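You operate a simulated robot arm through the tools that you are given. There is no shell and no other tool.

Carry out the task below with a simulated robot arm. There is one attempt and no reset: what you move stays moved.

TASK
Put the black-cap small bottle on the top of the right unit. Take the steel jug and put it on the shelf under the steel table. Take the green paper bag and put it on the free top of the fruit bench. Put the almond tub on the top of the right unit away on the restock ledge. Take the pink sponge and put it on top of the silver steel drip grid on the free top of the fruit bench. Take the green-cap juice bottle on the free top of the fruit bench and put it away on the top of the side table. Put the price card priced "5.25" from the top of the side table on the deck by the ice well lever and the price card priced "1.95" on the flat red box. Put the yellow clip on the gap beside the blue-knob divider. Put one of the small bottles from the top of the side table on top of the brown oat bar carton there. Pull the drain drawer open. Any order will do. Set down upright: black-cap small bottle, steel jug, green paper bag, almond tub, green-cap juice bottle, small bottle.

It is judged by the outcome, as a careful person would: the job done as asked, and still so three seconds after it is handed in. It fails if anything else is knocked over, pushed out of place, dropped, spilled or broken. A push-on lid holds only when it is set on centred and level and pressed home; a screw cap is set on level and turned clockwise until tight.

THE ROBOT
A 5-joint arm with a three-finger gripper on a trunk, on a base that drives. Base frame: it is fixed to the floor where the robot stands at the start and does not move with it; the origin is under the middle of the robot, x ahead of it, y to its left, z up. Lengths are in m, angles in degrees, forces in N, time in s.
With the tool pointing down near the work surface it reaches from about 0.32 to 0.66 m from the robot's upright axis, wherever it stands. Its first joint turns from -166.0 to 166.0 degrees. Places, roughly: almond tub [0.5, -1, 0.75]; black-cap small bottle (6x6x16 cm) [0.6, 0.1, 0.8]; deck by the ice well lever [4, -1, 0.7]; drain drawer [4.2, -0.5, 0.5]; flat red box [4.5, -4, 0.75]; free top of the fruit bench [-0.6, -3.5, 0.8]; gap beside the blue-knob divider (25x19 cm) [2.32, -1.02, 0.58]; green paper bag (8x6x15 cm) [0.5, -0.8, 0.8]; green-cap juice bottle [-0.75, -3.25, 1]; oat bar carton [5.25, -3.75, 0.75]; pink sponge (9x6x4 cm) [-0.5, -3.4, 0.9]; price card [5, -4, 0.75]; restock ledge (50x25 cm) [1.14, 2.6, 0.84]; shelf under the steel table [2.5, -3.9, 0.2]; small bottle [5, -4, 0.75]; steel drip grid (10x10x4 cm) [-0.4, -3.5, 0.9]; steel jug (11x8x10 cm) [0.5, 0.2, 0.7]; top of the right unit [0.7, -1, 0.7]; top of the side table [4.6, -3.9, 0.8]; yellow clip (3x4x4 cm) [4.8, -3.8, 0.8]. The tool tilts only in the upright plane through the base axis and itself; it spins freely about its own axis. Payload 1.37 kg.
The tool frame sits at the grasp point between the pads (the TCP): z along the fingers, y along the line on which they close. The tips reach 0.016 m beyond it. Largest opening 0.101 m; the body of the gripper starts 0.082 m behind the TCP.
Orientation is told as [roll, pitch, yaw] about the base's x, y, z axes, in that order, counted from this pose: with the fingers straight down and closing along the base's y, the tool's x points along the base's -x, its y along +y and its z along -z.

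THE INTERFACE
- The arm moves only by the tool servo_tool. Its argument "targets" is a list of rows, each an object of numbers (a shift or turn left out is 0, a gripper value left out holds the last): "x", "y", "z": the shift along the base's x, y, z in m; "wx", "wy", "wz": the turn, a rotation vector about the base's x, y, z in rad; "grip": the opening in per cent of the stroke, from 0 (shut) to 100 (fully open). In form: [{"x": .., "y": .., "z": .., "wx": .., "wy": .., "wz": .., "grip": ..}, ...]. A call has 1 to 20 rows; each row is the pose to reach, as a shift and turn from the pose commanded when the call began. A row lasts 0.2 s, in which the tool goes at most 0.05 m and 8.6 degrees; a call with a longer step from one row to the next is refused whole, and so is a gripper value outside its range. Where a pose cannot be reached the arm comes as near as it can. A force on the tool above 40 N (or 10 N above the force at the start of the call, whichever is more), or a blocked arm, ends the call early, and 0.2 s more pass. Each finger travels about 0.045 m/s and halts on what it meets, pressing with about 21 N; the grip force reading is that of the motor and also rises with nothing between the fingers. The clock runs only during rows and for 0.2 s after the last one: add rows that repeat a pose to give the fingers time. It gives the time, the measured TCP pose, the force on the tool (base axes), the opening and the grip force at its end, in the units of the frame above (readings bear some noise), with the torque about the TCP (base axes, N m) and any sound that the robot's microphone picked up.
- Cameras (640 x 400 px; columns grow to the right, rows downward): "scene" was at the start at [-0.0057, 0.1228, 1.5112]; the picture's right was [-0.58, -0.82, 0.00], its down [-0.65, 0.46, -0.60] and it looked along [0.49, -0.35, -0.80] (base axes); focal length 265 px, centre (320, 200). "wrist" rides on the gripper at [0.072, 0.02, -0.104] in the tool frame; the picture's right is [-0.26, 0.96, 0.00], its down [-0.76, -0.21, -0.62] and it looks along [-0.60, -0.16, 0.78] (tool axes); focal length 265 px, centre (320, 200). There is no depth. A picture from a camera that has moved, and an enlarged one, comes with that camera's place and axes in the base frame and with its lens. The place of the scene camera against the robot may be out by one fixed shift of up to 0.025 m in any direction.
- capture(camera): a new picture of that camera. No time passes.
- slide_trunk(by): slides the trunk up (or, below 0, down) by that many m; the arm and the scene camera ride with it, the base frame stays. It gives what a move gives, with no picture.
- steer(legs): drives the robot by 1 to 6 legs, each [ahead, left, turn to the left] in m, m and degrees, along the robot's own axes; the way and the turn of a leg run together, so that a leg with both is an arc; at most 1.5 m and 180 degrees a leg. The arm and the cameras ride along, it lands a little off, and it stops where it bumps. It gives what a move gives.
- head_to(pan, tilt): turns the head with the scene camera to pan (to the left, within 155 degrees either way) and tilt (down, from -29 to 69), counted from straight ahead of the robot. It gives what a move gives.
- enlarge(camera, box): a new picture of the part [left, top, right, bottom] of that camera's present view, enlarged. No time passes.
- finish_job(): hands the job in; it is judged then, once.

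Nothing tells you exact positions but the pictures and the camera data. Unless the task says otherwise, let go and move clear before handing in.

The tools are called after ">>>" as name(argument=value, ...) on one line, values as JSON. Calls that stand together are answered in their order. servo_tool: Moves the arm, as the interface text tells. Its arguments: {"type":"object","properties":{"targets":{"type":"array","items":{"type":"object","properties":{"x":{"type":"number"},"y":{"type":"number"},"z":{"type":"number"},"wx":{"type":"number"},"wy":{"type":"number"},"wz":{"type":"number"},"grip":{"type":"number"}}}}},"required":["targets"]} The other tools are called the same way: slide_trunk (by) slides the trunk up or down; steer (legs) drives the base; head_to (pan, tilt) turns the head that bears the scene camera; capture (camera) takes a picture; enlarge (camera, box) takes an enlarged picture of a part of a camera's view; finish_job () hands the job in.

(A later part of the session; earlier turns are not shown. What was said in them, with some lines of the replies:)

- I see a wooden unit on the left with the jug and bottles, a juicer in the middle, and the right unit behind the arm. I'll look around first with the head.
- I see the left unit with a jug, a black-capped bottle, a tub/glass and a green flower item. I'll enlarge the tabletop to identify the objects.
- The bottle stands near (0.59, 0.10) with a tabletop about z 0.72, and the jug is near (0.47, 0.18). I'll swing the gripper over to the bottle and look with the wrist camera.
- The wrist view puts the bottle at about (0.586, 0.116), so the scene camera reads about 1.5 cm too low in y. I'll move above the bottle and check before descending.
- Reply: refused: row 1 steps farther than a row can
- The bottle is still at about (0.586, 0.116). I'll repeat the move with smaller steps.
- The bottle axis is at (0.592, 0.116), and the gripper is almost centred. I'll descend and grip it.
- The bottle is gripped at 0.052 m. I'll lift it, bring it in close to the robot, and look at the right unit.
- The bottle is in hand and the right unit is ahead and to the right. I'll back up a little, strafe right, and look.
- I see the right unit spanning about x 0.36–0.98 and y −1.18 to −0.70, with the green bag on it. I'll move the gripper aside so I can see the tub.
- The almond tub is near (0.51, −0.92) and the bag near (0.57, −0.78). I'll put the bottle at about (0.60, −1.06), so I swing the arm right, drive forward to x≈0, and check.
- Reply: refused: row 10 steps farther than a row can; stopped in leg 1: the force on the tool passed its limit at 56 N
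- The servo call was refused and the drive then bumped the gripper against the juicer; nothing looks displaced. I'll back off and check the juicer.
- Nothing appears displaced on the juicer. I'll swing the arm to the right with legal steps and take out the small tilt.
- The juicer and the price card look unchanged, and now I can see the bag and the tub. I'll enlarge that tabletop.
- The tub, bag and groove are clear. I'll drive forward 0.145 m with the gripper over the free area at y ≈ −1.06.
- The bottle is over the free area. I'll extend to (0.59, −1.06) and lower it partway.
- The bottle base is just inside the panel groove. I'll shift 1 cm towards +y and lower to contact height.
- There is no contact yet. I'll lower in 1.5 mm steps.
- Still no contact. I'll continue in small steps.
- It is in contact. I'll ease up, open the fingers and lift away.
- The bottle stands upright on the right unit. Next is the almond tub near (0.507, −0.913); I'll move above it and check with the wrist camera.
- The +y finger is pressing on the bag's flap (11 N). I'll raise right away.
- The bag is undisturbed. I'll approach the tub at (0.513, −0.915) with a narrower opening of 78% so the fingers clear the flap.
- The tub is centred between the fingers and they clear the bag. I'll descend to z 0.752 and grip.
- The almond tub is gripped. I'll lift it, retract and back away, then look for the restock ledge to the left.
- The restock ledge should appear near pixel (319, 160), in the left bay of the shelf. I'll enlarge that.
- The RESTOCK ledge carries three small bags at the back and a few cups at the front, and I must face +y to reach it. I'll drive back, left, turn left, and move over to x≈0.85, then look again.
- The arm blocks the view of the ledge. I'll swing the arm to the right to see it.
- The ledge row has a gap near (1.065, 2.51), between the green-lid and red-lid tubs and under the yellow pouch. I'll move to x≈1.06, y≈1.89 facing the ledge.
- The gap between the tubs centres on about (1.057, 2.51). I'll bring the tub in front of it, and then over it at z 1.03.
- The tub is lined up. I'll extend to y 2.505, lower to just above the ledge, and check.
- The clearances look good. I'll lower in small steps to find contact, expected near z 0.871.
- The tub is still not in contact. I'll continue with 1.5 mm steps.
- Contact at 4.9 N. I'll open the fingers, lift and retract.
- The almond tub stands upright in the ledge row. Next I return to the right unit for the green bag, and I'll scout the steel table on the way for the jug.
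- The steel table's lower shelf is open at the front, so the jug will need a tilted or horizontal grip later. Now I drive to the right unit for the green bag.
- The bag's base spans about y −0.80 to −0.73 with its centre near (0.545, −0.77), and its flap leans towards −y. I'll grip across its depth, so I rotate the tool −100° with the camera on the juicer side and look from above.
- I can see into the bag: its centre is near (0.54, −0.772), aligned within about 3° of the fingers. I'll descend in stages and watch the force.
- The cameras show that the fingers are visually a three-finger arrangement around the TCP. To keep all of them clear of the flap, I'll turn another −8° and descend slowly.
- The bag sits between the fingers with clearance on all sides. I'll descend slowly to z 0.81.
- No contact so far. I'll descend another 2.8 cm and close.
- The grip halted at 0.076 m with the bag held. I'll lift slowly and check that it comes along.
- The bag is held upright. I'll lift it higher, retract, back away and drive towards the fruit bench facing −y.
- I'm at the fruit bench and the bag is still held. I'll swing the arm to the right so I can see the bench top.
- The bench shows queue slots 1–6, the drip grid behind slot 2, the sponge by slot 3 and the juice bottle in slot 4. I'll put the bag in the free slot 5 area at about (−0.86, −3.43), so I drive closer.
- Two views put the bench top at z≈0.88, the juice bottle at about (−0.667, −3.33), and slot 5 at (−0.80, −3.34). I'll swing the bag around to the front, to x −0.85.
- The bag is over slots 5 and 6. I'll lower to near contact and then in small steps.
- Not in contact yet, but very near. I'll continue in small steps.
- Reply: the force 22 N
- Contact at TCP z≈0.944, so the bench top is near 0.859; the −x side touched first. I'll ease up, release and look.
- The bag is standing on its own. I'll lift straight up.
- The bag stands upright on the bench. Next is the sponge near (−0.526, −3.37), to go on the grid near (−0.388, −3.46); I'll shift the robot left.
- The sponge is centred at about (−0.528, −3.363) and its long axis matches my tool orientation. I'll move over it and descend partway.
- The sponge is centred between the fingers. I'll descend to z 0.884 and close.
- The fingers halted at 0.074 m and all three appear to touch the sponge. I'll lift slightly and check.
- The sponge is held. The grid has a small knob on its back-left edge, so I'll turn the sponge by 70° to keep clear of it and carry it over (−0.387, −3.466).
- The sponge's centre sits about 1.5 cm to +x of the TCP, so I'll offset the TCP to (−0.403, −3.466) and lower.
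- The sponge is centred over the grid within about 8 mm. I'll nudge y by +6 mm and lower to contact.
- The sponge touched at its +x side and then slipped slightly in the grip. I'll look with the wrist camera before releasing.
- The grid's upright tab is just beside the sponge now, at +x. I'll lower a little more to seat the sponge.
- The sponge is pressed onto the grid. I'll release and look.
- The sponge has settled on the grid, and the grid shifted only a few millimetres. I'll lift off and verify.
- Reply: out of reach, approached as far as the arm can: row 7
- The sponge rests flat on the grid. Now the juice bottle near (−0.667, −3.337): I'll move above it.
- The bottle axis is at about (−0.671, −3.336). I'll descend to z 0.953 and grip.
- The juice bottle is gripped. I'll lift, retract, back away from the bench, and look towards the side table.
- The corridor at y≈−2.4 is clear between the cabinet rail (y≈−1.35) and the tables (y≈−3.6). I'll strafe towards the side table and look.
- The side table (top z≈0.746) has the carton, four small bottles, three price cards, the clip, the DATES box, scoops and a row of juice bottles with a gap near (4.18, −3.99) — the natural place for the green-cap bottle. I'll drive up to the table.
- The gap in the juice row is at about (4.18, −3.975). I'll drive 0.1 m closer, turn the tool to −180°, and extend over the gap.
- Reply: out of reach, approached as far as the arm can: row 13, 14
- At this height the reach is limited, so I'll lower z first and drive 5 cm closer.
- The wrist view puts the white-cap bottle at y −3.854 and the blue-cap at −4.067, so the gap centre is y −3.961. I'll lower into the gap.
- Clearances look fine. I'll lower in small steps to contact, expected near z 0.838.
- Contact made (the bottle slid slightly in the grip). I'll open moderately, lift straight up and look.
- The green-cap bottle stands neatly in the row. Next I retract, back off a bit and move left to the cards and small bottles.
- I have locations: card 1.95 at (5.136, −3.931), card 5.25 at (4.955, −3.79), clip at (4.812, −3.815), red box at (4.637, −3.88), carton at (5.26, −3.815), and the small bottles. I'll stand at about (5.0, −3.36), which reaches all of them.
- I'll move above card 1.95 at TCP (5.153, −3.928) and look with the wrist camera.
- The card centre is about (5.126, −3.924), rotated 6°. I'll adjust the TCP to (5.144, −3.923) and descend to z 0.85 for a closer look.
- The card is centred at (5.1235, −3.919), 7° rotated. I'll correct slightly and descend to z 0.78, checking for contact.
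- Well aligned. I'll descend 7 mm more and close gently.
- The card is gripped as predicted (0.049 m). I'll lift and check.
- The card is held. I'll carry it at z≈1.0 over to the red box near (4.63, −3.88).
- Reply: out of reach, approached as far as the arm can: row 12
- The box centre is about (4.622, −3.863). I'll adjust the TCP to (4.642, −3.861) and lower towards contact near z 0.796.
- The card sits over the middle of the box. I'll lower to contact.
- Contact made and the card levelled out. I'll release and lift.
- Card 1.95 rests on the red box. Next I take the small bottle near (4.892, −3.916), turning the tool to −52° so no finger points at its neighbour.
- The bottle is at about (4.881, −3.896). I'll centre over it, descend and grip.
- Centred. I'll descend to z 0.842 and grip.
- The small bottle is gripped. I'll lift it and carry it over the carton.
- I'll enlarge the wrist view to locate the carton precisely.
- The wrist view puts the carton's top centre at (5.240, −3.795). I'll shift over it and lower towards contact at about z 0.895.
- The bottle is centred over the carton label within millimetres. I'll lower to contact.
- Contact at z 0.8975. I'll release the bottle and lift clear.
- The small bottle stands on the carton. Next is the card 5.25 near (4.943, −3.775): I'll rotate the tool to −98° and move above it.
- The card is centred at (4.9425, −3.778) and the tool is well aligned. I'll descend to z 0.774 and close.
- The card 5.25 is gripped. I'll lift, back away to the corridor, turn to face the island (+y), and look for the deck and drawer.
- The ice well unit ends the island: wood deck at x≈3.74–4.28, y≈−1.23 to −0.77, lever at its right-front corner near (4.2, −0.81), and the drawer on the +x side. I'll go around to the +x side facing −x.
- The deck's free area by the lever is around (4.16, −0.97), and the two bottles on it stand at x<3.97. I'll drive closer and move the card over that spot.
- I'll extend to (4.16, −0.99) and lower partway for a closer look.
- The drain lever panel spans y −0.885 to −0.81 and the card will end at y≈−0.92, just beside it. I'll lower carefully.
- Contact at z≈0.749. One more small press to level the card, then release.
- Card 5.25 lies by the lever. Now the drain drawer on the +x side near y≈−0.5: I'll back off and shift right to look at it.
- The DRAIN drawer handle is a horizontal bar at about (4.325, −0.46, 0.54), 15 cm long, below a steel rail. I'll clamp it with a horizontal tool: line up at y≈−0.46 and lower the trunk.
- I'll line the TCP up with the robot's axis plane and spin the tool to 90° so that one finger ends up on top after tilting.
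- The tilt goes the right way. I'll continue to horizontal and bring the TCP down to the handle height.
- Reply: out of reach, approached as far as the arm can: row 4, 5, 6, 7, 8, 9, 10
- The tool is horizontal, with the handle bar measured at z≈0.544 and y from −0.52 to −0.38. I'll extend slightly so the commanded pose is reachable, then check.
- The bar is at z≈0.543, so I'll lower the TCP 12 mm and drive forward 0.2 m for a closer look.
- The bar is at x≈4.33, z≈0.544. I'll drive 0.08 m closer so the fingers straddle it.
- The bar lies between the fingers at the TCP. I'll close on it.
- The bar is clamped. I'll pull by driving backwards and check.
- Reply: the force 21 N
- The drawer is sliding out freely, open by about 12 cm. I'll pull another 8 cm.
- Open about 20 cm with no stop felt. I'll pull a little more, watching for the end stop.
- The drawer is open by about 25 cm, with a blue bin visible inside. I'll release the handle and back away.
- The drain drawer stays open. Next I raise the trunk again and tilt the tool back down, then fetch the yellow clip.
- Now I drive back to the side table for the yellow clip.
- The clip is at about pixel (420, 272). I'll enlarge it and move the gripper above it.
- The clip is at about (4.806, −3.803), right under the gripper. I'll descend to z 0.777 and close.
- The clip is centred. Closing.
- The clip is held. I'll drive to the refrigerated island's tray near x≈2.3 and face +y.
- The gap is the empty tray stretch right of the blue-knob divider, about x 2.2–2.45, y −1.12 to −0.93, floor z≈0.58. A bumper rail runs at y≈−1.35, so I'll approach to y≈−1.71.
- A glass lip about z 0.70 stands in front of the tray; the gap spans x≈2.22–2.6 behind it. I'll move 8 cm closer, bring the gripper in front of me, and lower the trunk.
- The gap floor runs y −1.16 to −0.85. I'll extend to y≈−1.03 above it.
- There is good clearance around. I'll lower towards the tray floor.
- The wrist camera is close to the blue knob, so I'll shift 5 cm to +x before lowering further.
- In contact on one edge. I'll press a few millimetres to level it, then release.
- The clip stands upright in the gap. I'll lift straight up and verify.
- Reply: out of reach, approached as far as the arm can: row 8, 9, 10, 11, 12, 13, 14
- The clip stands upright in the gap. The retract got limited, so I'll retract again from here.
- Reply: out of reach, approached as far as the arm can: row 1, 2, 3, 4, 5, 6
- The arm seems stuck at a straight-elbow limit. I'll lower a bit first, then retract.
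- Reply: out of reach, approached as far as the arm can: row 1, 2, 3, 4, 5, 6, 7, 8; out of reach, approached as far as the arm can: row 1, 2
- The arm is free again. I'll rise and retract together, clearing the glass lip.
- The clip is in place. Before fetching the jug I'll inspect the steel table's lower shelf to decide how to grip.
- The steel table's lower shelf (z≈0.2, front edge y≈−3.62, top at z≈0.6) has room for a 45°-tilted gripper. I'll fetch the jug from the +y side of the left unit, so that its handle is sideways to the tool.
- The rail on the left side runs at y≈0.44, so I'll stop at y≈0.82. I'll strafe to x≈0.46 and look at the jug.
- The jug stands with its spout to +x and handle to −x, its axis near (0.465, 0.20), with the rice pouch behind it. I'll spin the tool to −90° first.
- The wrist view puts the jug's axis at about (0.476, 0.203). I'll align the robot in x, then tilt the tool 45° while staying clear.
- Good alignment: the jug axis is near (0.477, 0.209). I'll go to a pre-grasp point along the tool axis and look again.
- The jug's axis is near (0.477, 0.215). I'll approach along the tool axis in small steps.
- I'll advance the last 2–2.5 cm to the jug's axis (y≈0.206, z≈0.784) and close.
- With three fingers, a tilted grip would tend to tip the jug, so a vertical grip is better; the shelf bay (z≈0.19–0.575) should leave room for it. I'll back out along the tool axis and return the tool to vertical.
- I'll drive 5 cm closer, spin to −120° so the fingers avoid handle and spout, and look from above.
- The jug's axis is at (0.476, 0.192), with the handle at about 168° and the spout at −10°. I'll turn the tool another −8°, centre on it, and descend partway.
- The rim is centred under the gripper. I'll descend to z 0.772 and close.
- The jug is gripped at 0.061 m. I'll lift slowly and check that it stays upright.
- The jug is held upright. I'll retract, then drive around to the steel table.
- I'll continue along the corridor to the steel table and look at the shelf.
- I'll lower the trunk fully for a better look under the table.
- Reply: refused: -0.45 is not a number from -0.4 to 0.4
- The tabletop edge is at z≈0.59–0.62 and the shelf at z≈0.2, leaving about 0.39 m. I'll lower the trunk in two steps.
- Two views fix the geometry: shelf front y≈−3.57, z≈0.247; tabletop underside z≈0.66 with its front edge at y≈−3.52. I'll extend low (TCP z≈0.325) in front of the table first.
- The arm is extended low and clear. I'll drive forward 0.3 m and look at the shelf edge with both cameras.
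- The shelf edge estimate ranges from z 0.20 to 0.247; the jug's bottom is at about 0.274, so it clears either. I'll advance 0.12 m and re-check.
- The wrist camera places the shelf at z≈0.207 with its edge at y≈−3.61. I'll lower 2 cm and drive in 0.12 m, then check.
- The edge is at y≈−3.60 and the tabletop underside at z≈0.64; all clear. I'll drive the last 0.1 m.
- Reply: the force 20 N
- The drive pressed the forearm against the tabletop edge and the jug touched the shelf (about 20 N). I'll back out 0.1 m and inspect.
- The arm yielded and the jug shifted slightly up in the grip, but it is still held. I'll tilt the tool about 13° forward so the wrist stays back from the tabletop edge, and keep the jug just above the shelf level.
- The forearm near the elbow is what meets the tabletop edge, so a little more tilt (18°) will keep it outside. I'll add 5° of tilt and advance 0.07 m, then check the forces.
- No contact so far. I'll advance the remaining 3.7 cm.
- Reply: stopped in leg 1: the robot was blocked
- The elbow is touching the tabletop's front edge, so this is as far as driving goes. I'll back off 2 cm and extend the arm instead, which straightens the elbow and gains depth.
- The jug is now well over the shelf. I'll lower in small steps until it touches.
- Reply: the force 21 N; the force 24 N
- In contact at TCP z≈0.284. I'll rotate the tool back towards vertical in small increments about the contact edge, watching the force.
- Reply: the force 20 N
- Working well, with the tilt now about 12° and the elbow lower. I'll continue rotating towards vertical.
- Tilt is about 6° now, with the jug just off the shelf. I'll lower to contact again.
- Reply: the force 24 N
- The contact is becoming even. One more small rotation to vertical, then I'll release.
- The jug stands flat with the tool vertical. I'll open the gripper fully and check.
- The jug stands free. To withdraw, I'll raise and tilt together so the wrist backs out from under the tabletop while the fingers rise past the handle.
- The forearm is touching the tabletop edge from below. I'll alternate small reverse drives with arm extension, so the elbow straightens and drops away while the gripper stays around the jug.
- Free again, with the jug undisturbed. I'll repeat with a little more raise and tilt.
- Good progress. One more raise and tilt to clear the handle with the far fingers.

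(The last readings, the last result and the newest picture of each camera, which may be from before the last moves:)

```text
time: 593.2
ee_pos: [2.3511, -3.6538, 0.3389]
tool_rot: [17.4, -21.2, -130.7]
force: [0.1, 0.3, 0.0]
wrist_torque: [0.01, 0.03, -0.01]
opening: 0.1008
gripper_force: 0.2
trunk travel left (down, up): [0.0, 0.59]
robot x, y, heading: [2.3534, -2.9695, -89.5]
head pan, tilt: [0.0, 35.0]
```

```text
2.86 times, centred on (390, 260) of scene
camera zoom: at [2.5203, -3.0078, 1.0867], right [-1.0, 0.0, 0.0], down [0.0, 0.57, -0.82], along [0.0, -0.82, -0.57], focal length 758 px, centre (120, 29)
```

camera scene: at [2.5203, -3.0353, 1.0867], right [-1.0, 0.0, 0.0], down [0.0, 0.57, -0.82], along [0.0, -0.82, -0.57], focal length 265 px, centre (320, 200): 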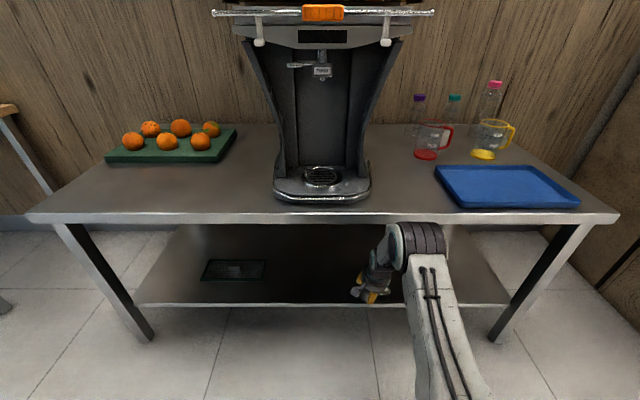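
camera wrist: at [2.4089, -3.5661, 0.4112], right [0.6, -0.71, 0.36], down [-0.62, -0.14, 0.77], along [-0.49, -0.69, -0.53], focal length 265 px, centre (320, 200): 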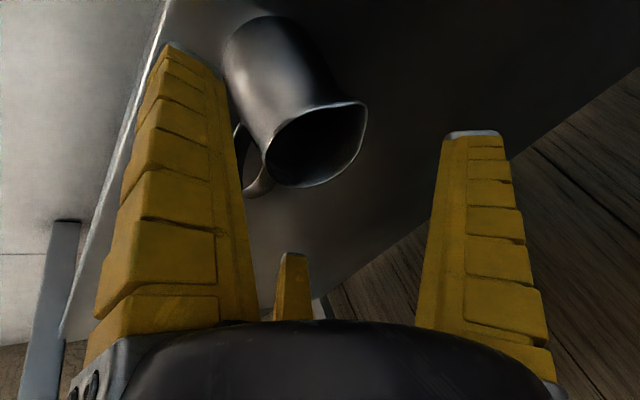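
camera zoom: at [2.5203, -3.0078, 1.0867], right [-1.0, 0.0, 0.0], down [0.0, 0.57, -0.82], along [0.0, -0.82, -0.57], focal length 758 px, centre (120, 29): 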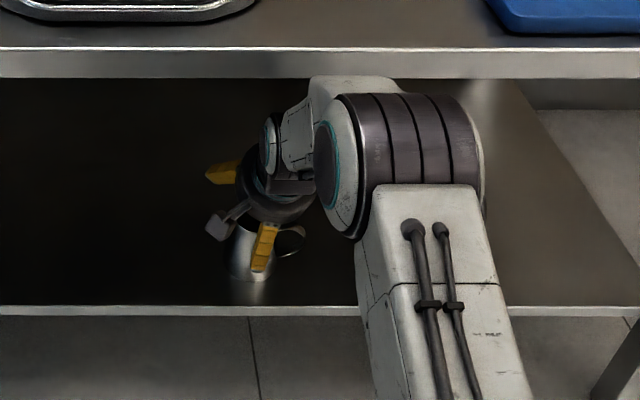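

All far fingers are now above the rim. I'll drive straight back out.

>>> steer(legs=[[-0.06, 0, 0]])

>>> capture(camera="wrist")

>>> steer(legs=[[-0.4, 0, 0]])

>>> head_to(pan=0, tilt=25)

>>> capture(camera="scene")

>>> enlarge(camera="scene", box=[160, 150, 480, 330])

```text
time: 594.1
ee_pos: [2.3511, -3.5948, 0.3396]
tool_rot: [17.4, -21.3, -130.6]
force: [-0.3, 0.1, 0.4]
wrist_torque: [0.01, 0.01, 0.02]
opening: 0.1008
gripper_force: 0.0
trunk travel left (down, up): [0.0, 0.59]
robot x, y, heading: [2.3507, -2.9094, -89.8]
head pan, tilt: [0.0, 35.0]
```

```text
taken
camera wrist: at [2.4093, -3.5062, 0.4112], right [0.61, -0.71, 0.36], down [-0.62, -0.14, 0.77], along [-0.49, -0.69, -0.53], focal length 265 px, centre (320, 200)
```

wrist: 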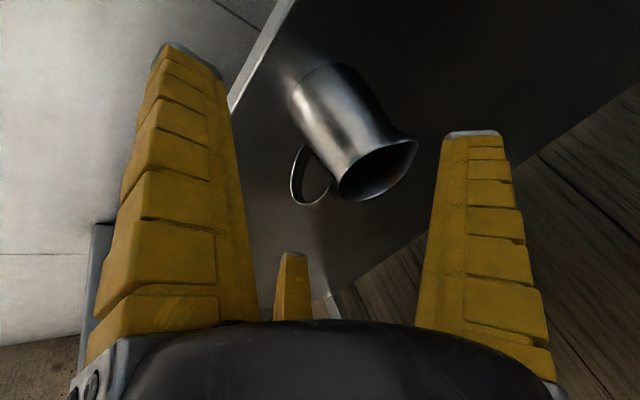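

```text
time: 596.6
ee_pos: [2.3466, -3.1956, 0.3389]
tool_rot: [17.4, -21.3, -131.0]
force: [-0.4, 0.3, -0.2]
wrist_torque: [0.05, 0.0, 0.01]
opening: 0.1008
gripper_force: 0.1
trunk travel left (down, up): [0.0, 0.59]
robot x, y, heading: [2.3523, -2.5083, -90.3]
head pan, tilt: [0.0, 35.0]
```

```text
time: 597.3
ee_pos: [2.3469, -3.1962, 0.339]
tool_rot: [17.5, -21.3, -131.1]
force: [1.2, 0.6, -0.4]
wrist_torque: [0.02, 0.02, 0.0]
opening: 0.1004
gripper_force: 0.0
trunk travel left (down, up): [0.0, 0.59]
robot x, y, heading: [2.3536, -2.5125, -90.1]
head pan, tilt: [0.0, 25.0]
```

```text
taken
camera scene: at [2.52, -2.5552, 1.1024], right [-1.0, 0.0, 0.0], down [0.0, 0.42, -0.91], along [0.0, -0.91, -0.42], focal length 265 px, centre (320, 200)
```

scene: 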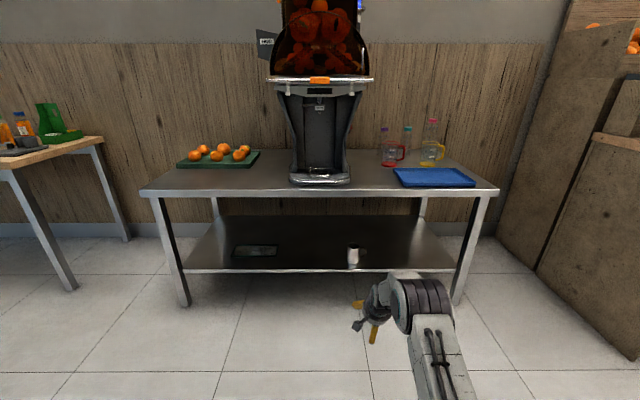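

```text
2.00 times, centred on (320, 240) of scene
camera zoom: at [2.52, -2.5552, 1.1024], right [-1.0, 0.0, 0.0], down [0.0, 0.42, -0.91], along [0.0, -0.91, -0.42], focal length 531 px, centre (320, 120)
```

zoom: 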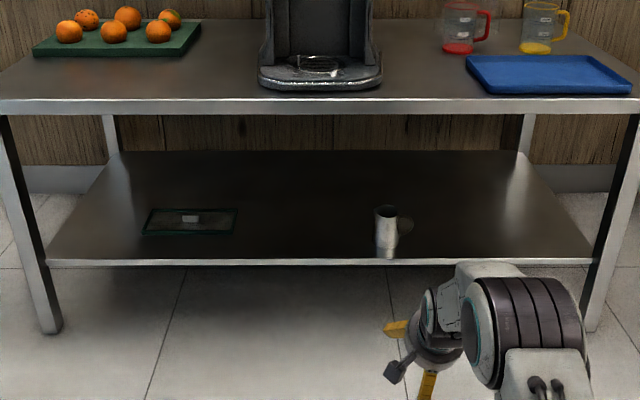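

The jug stands upright on the shelf. I'll enlarge to confirm that it's fully on and that nothing on the steel table moved.

>>> enlarge(camera="scene", box=[310, 220, 410, 290])

>>> enlarge(camera="scene", box=[130, 100, 510, 280])

```text
5.71 times, centred on (360, 255) of scene
camera zoom: at [2.52, -2.5552, 1.1024], right [-1.0, 0.0, 0.0], down [0.0, 0.42, -0.91], along [0.0, -0.91, -0.42], focal length 1516 px, centre (91, -114)
```

zoom: 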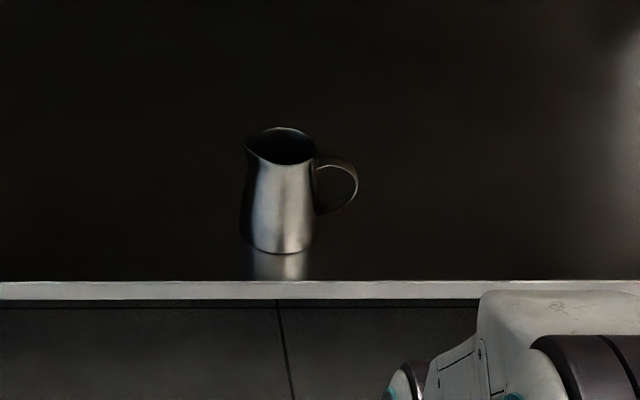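

```text
1.68 times, centred on (320, 190) of scene
camera zoom: at [2.52, -2.5552, 1.1024], right [-1.0, 0.0, 0.0], down [0.0, 0.42, -0.91], along [0.0, -0.91, -0.42], focal length 447 px, centre (320, 217)
```

zoom: 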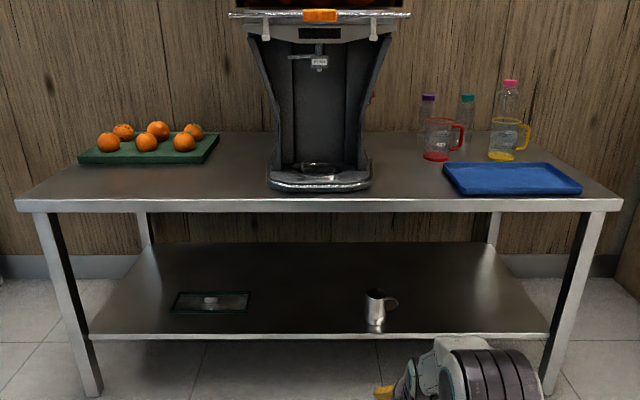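

The jug is upright, about 2–3 cm inside the shelf edge. For a final check I'll raise the trunk, go back along the corridor, and look at the fruit bench and the right unit.

>>> slide_trunk(by=0.4)

>>> servo_tool(targets=[{"wx": 0.13, "y": 0.04}, {"wx": 0.26, "y": 0.08}, {"wx": 0.39, "y": 0.12}, {"wx": 0.475, "y": 0.16}, {"wx": 0.475, "y": 0.2}, {"wx": 0.475, "y": 0.24}])

>>> steer(legs=[[0, -1.4, 0], [0, -1.35, 0]])

>>> head_to(pan=0, tilt=30)

>>> capture(camera="scene")

>>> enlarge(camera="scene", box=[260, 120, 520, 280])

```text
time: 601.2
ee_pos: [2.347, -3.1975, 0.7385]
tool_rot: [17.3, -21.2, -131.1]
force: [-0.1, 1.0, -0.4]
wrist_torque: [-0.01, -0.01, 0.0]
opening: 0.1003
gripper_force: 0.0
trunk travel left (down, up): [-0.4, 0.19]
robot x, y, heading: [2.354, -2.515, -90.1]
head pan, tilt: [0.0, 25.0]
```

```text
time: 602.6
ee_pos: [2.345, -2.9571, 0.7387]
tool_rot: [0.0, 0.0, -127.8]
force: [-0.4, -0.5, -0.2]
wrist_torque: [0.04, 0.02, 0.04]
opening: 0.1006
gripper_force: 0.0
trunk travel left (down, up): [-0.4, 0.19]
robot x, y, heading: [2.3466, -2.5162, -90.3]
head pan, tilt: [0.0, 25.0]
```

```text
time: 615.6
ee_pos: [-0.3512, -2.9118, 0.7379]
tool_rot: [0.0, -0.1, -128.6]
force: [0.1, 0.4, -1.0]
wrist_torque: [0.02, 0.01, -0.02]
opening: 0.1005
gripper_force: 0.1
trunk travel left (down, up): [-0.4, 0.19]
robot x, y, heading: [-0.3377, -2.4666, -91.3]
head pan, tilt: [0.0, 25.0]
```

```text
time: 616.3
ee_pos: [-0.3505, -2.9117, 0.7377]
tool_rot: [0.0, 0.1, -128.6]
force: [0.5, 0.1, -0.4]
wrist_torque: [0.0, 0.0, -0.05]
opening: 0.1004
gripper_force: 0.0
trunk travel left (down, up): [-0.4, 0.19]
robot x, y, heading: [-0.3398, -2.4659, -91.0]
head pan, tilt: [0.0, 30.0]
```

```text
taken
camera scene: at [-0.1699, -2.51, 1.4945], right [-1.0, 0.02, 0.0], down [0.01, 0.5, -0.87], along [-0.02, -0.87, -0.5], focal length 265 px, centre (320, 200)
```

scene: 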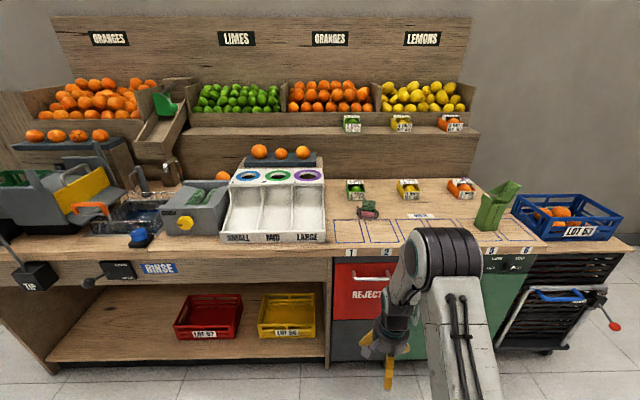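

```text
2.46 times, centred on (390, 200) of scene
camera zoom: at [-0.1699, -2.51, 1.4945], right [-1.0, 0.02, 0.0], down [0.01, 0.5, -0.87], along [-0.02, -0.87, -0.5], focal length 653 px, centre (148, 200)
```

zoom: 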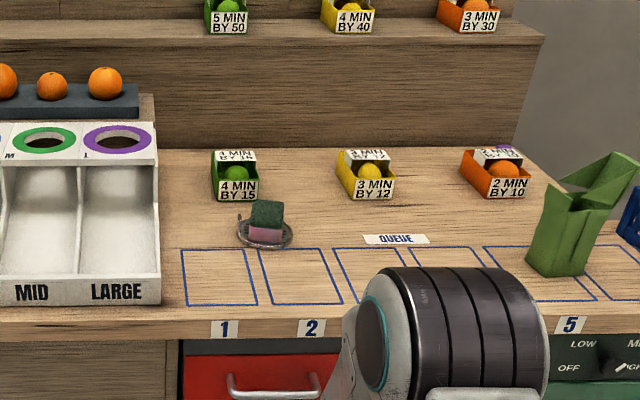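

The fruit bench is fine: the bag is upright and the sponge is on the grid. I'll glance back at the right and left units.

>>> head_to(pan=147, tilt=28)

>>> capture(camera="scene")

>>> enlarge(camera="scene", box=[220, 120, 420, 260])

```text
time: 618.6
ee_pos: [-0.3508, -2.9117, 0.7382]
tool_rot: [0.0, 0.0, -128.6]
force: [0.7, 0.5, -0.3]
wrist_torque: [-0.01, -0.02, 0.0]
opening: 0.1007
gripper_force: 0.0
trunk travel left (down, up): [-0.4, 0.19]
robot x, y, heading: [-0.3402, -2.4697, -91.0]
head pan, tilt: [147.0, 28.0]
```

```text
taken
camera scene: at [-0.117, -2.344, 1.4977], right [0.83, -0.56, 0.0], down [-0.26, -0.39, -0.88], along [0.5, 0.73, -0.47], focal length 265 px, centre (320, 200)
```

scene: 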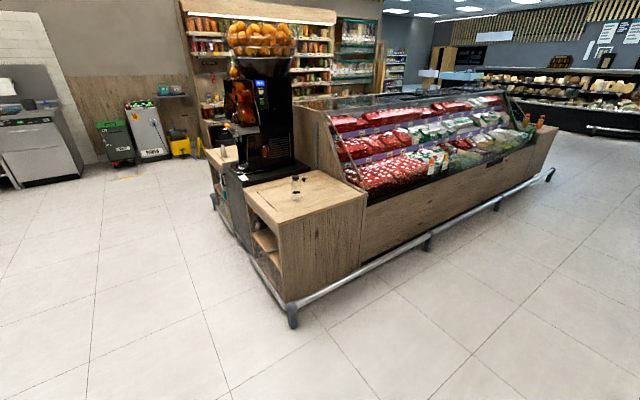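

```text
2.86 times, centred on (320, 190) of scene
camera zoom: at [-0.117, -2.344, 1.4977], right [0.83, -0.56, 0.0], down [-0.26, -0.39, -0.88], along [0.5, 0.73, -0.47], focal length 758 px, centre (320, 229)
```

zoom: 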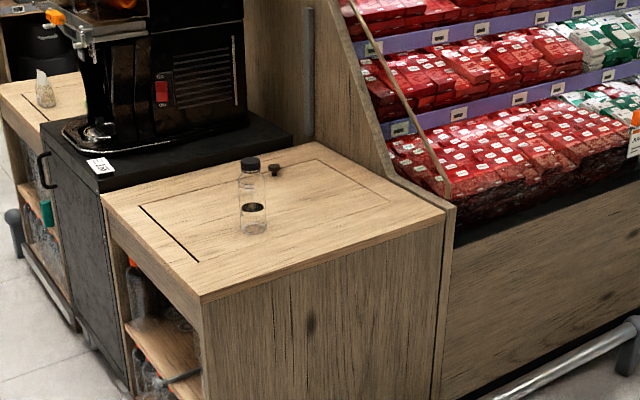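

The black-cap bottle stands upright on the right unit, and I confirmed every other item where I set it down, each standing or resting as asked. The gripper is clear of everything, so I hand the job in.

>>> finish_job()

```text
The job is handed in.
```

I finished all eleven placements and handed the job in. I don't know the verdict, because handing in only returned a confirmation.

| Item | Where it is now | Last seen |
|---|---|---|
| Black-cap small bottle | Upright on the right unit | Final look |
| Steel jug | Upright on the shelf under the steel table, about 2–3 cm in from the edge | Just after placing |
| Green paper bag | Upright on the fruit bench, between slots 5 and 6 | Final look |
| Pink sponge | Flat on the drip grid | Final look |
| Almond tub | Upright in the restock ledge row, between the green-lid and red-lid tubs | Just after placing |
| Green-cap juice bottle | Upright on the side table, in the gap in the juice row | Just after placing |
| Price card 5.25 | On the deck beside the ice well lever | Just after placing |
| Price card 1.95 | On the flat red box | Just after placing |
| Yellow clip | Upright in the gap beside the blue-knob divider | Just after placing |
| Small bottle | Upright on the oat bar carton | Just after placing |
| Drain drawer | Pulled open about 25 cm | Just after opening |

The robot also touched things along the way. None of these showed visible damage or knocked anything over, though a strict judge could count them:

- **Juicer:** the gripper bumped it once at about 56 N while I was carrying the first bottle. Nothing on it looked moved afterwards.
- **Bag flap:** a finger pressed on the green bag's flap before I moved the bag. It stayed upright.
- **Drip grid:** it slid about 7 mm when the sponge was pressed onto it.
- **Steel table:** the arm pressed against the tabletop edge three times while I was placing the jug and pulling out. The items on the table still looked in place.
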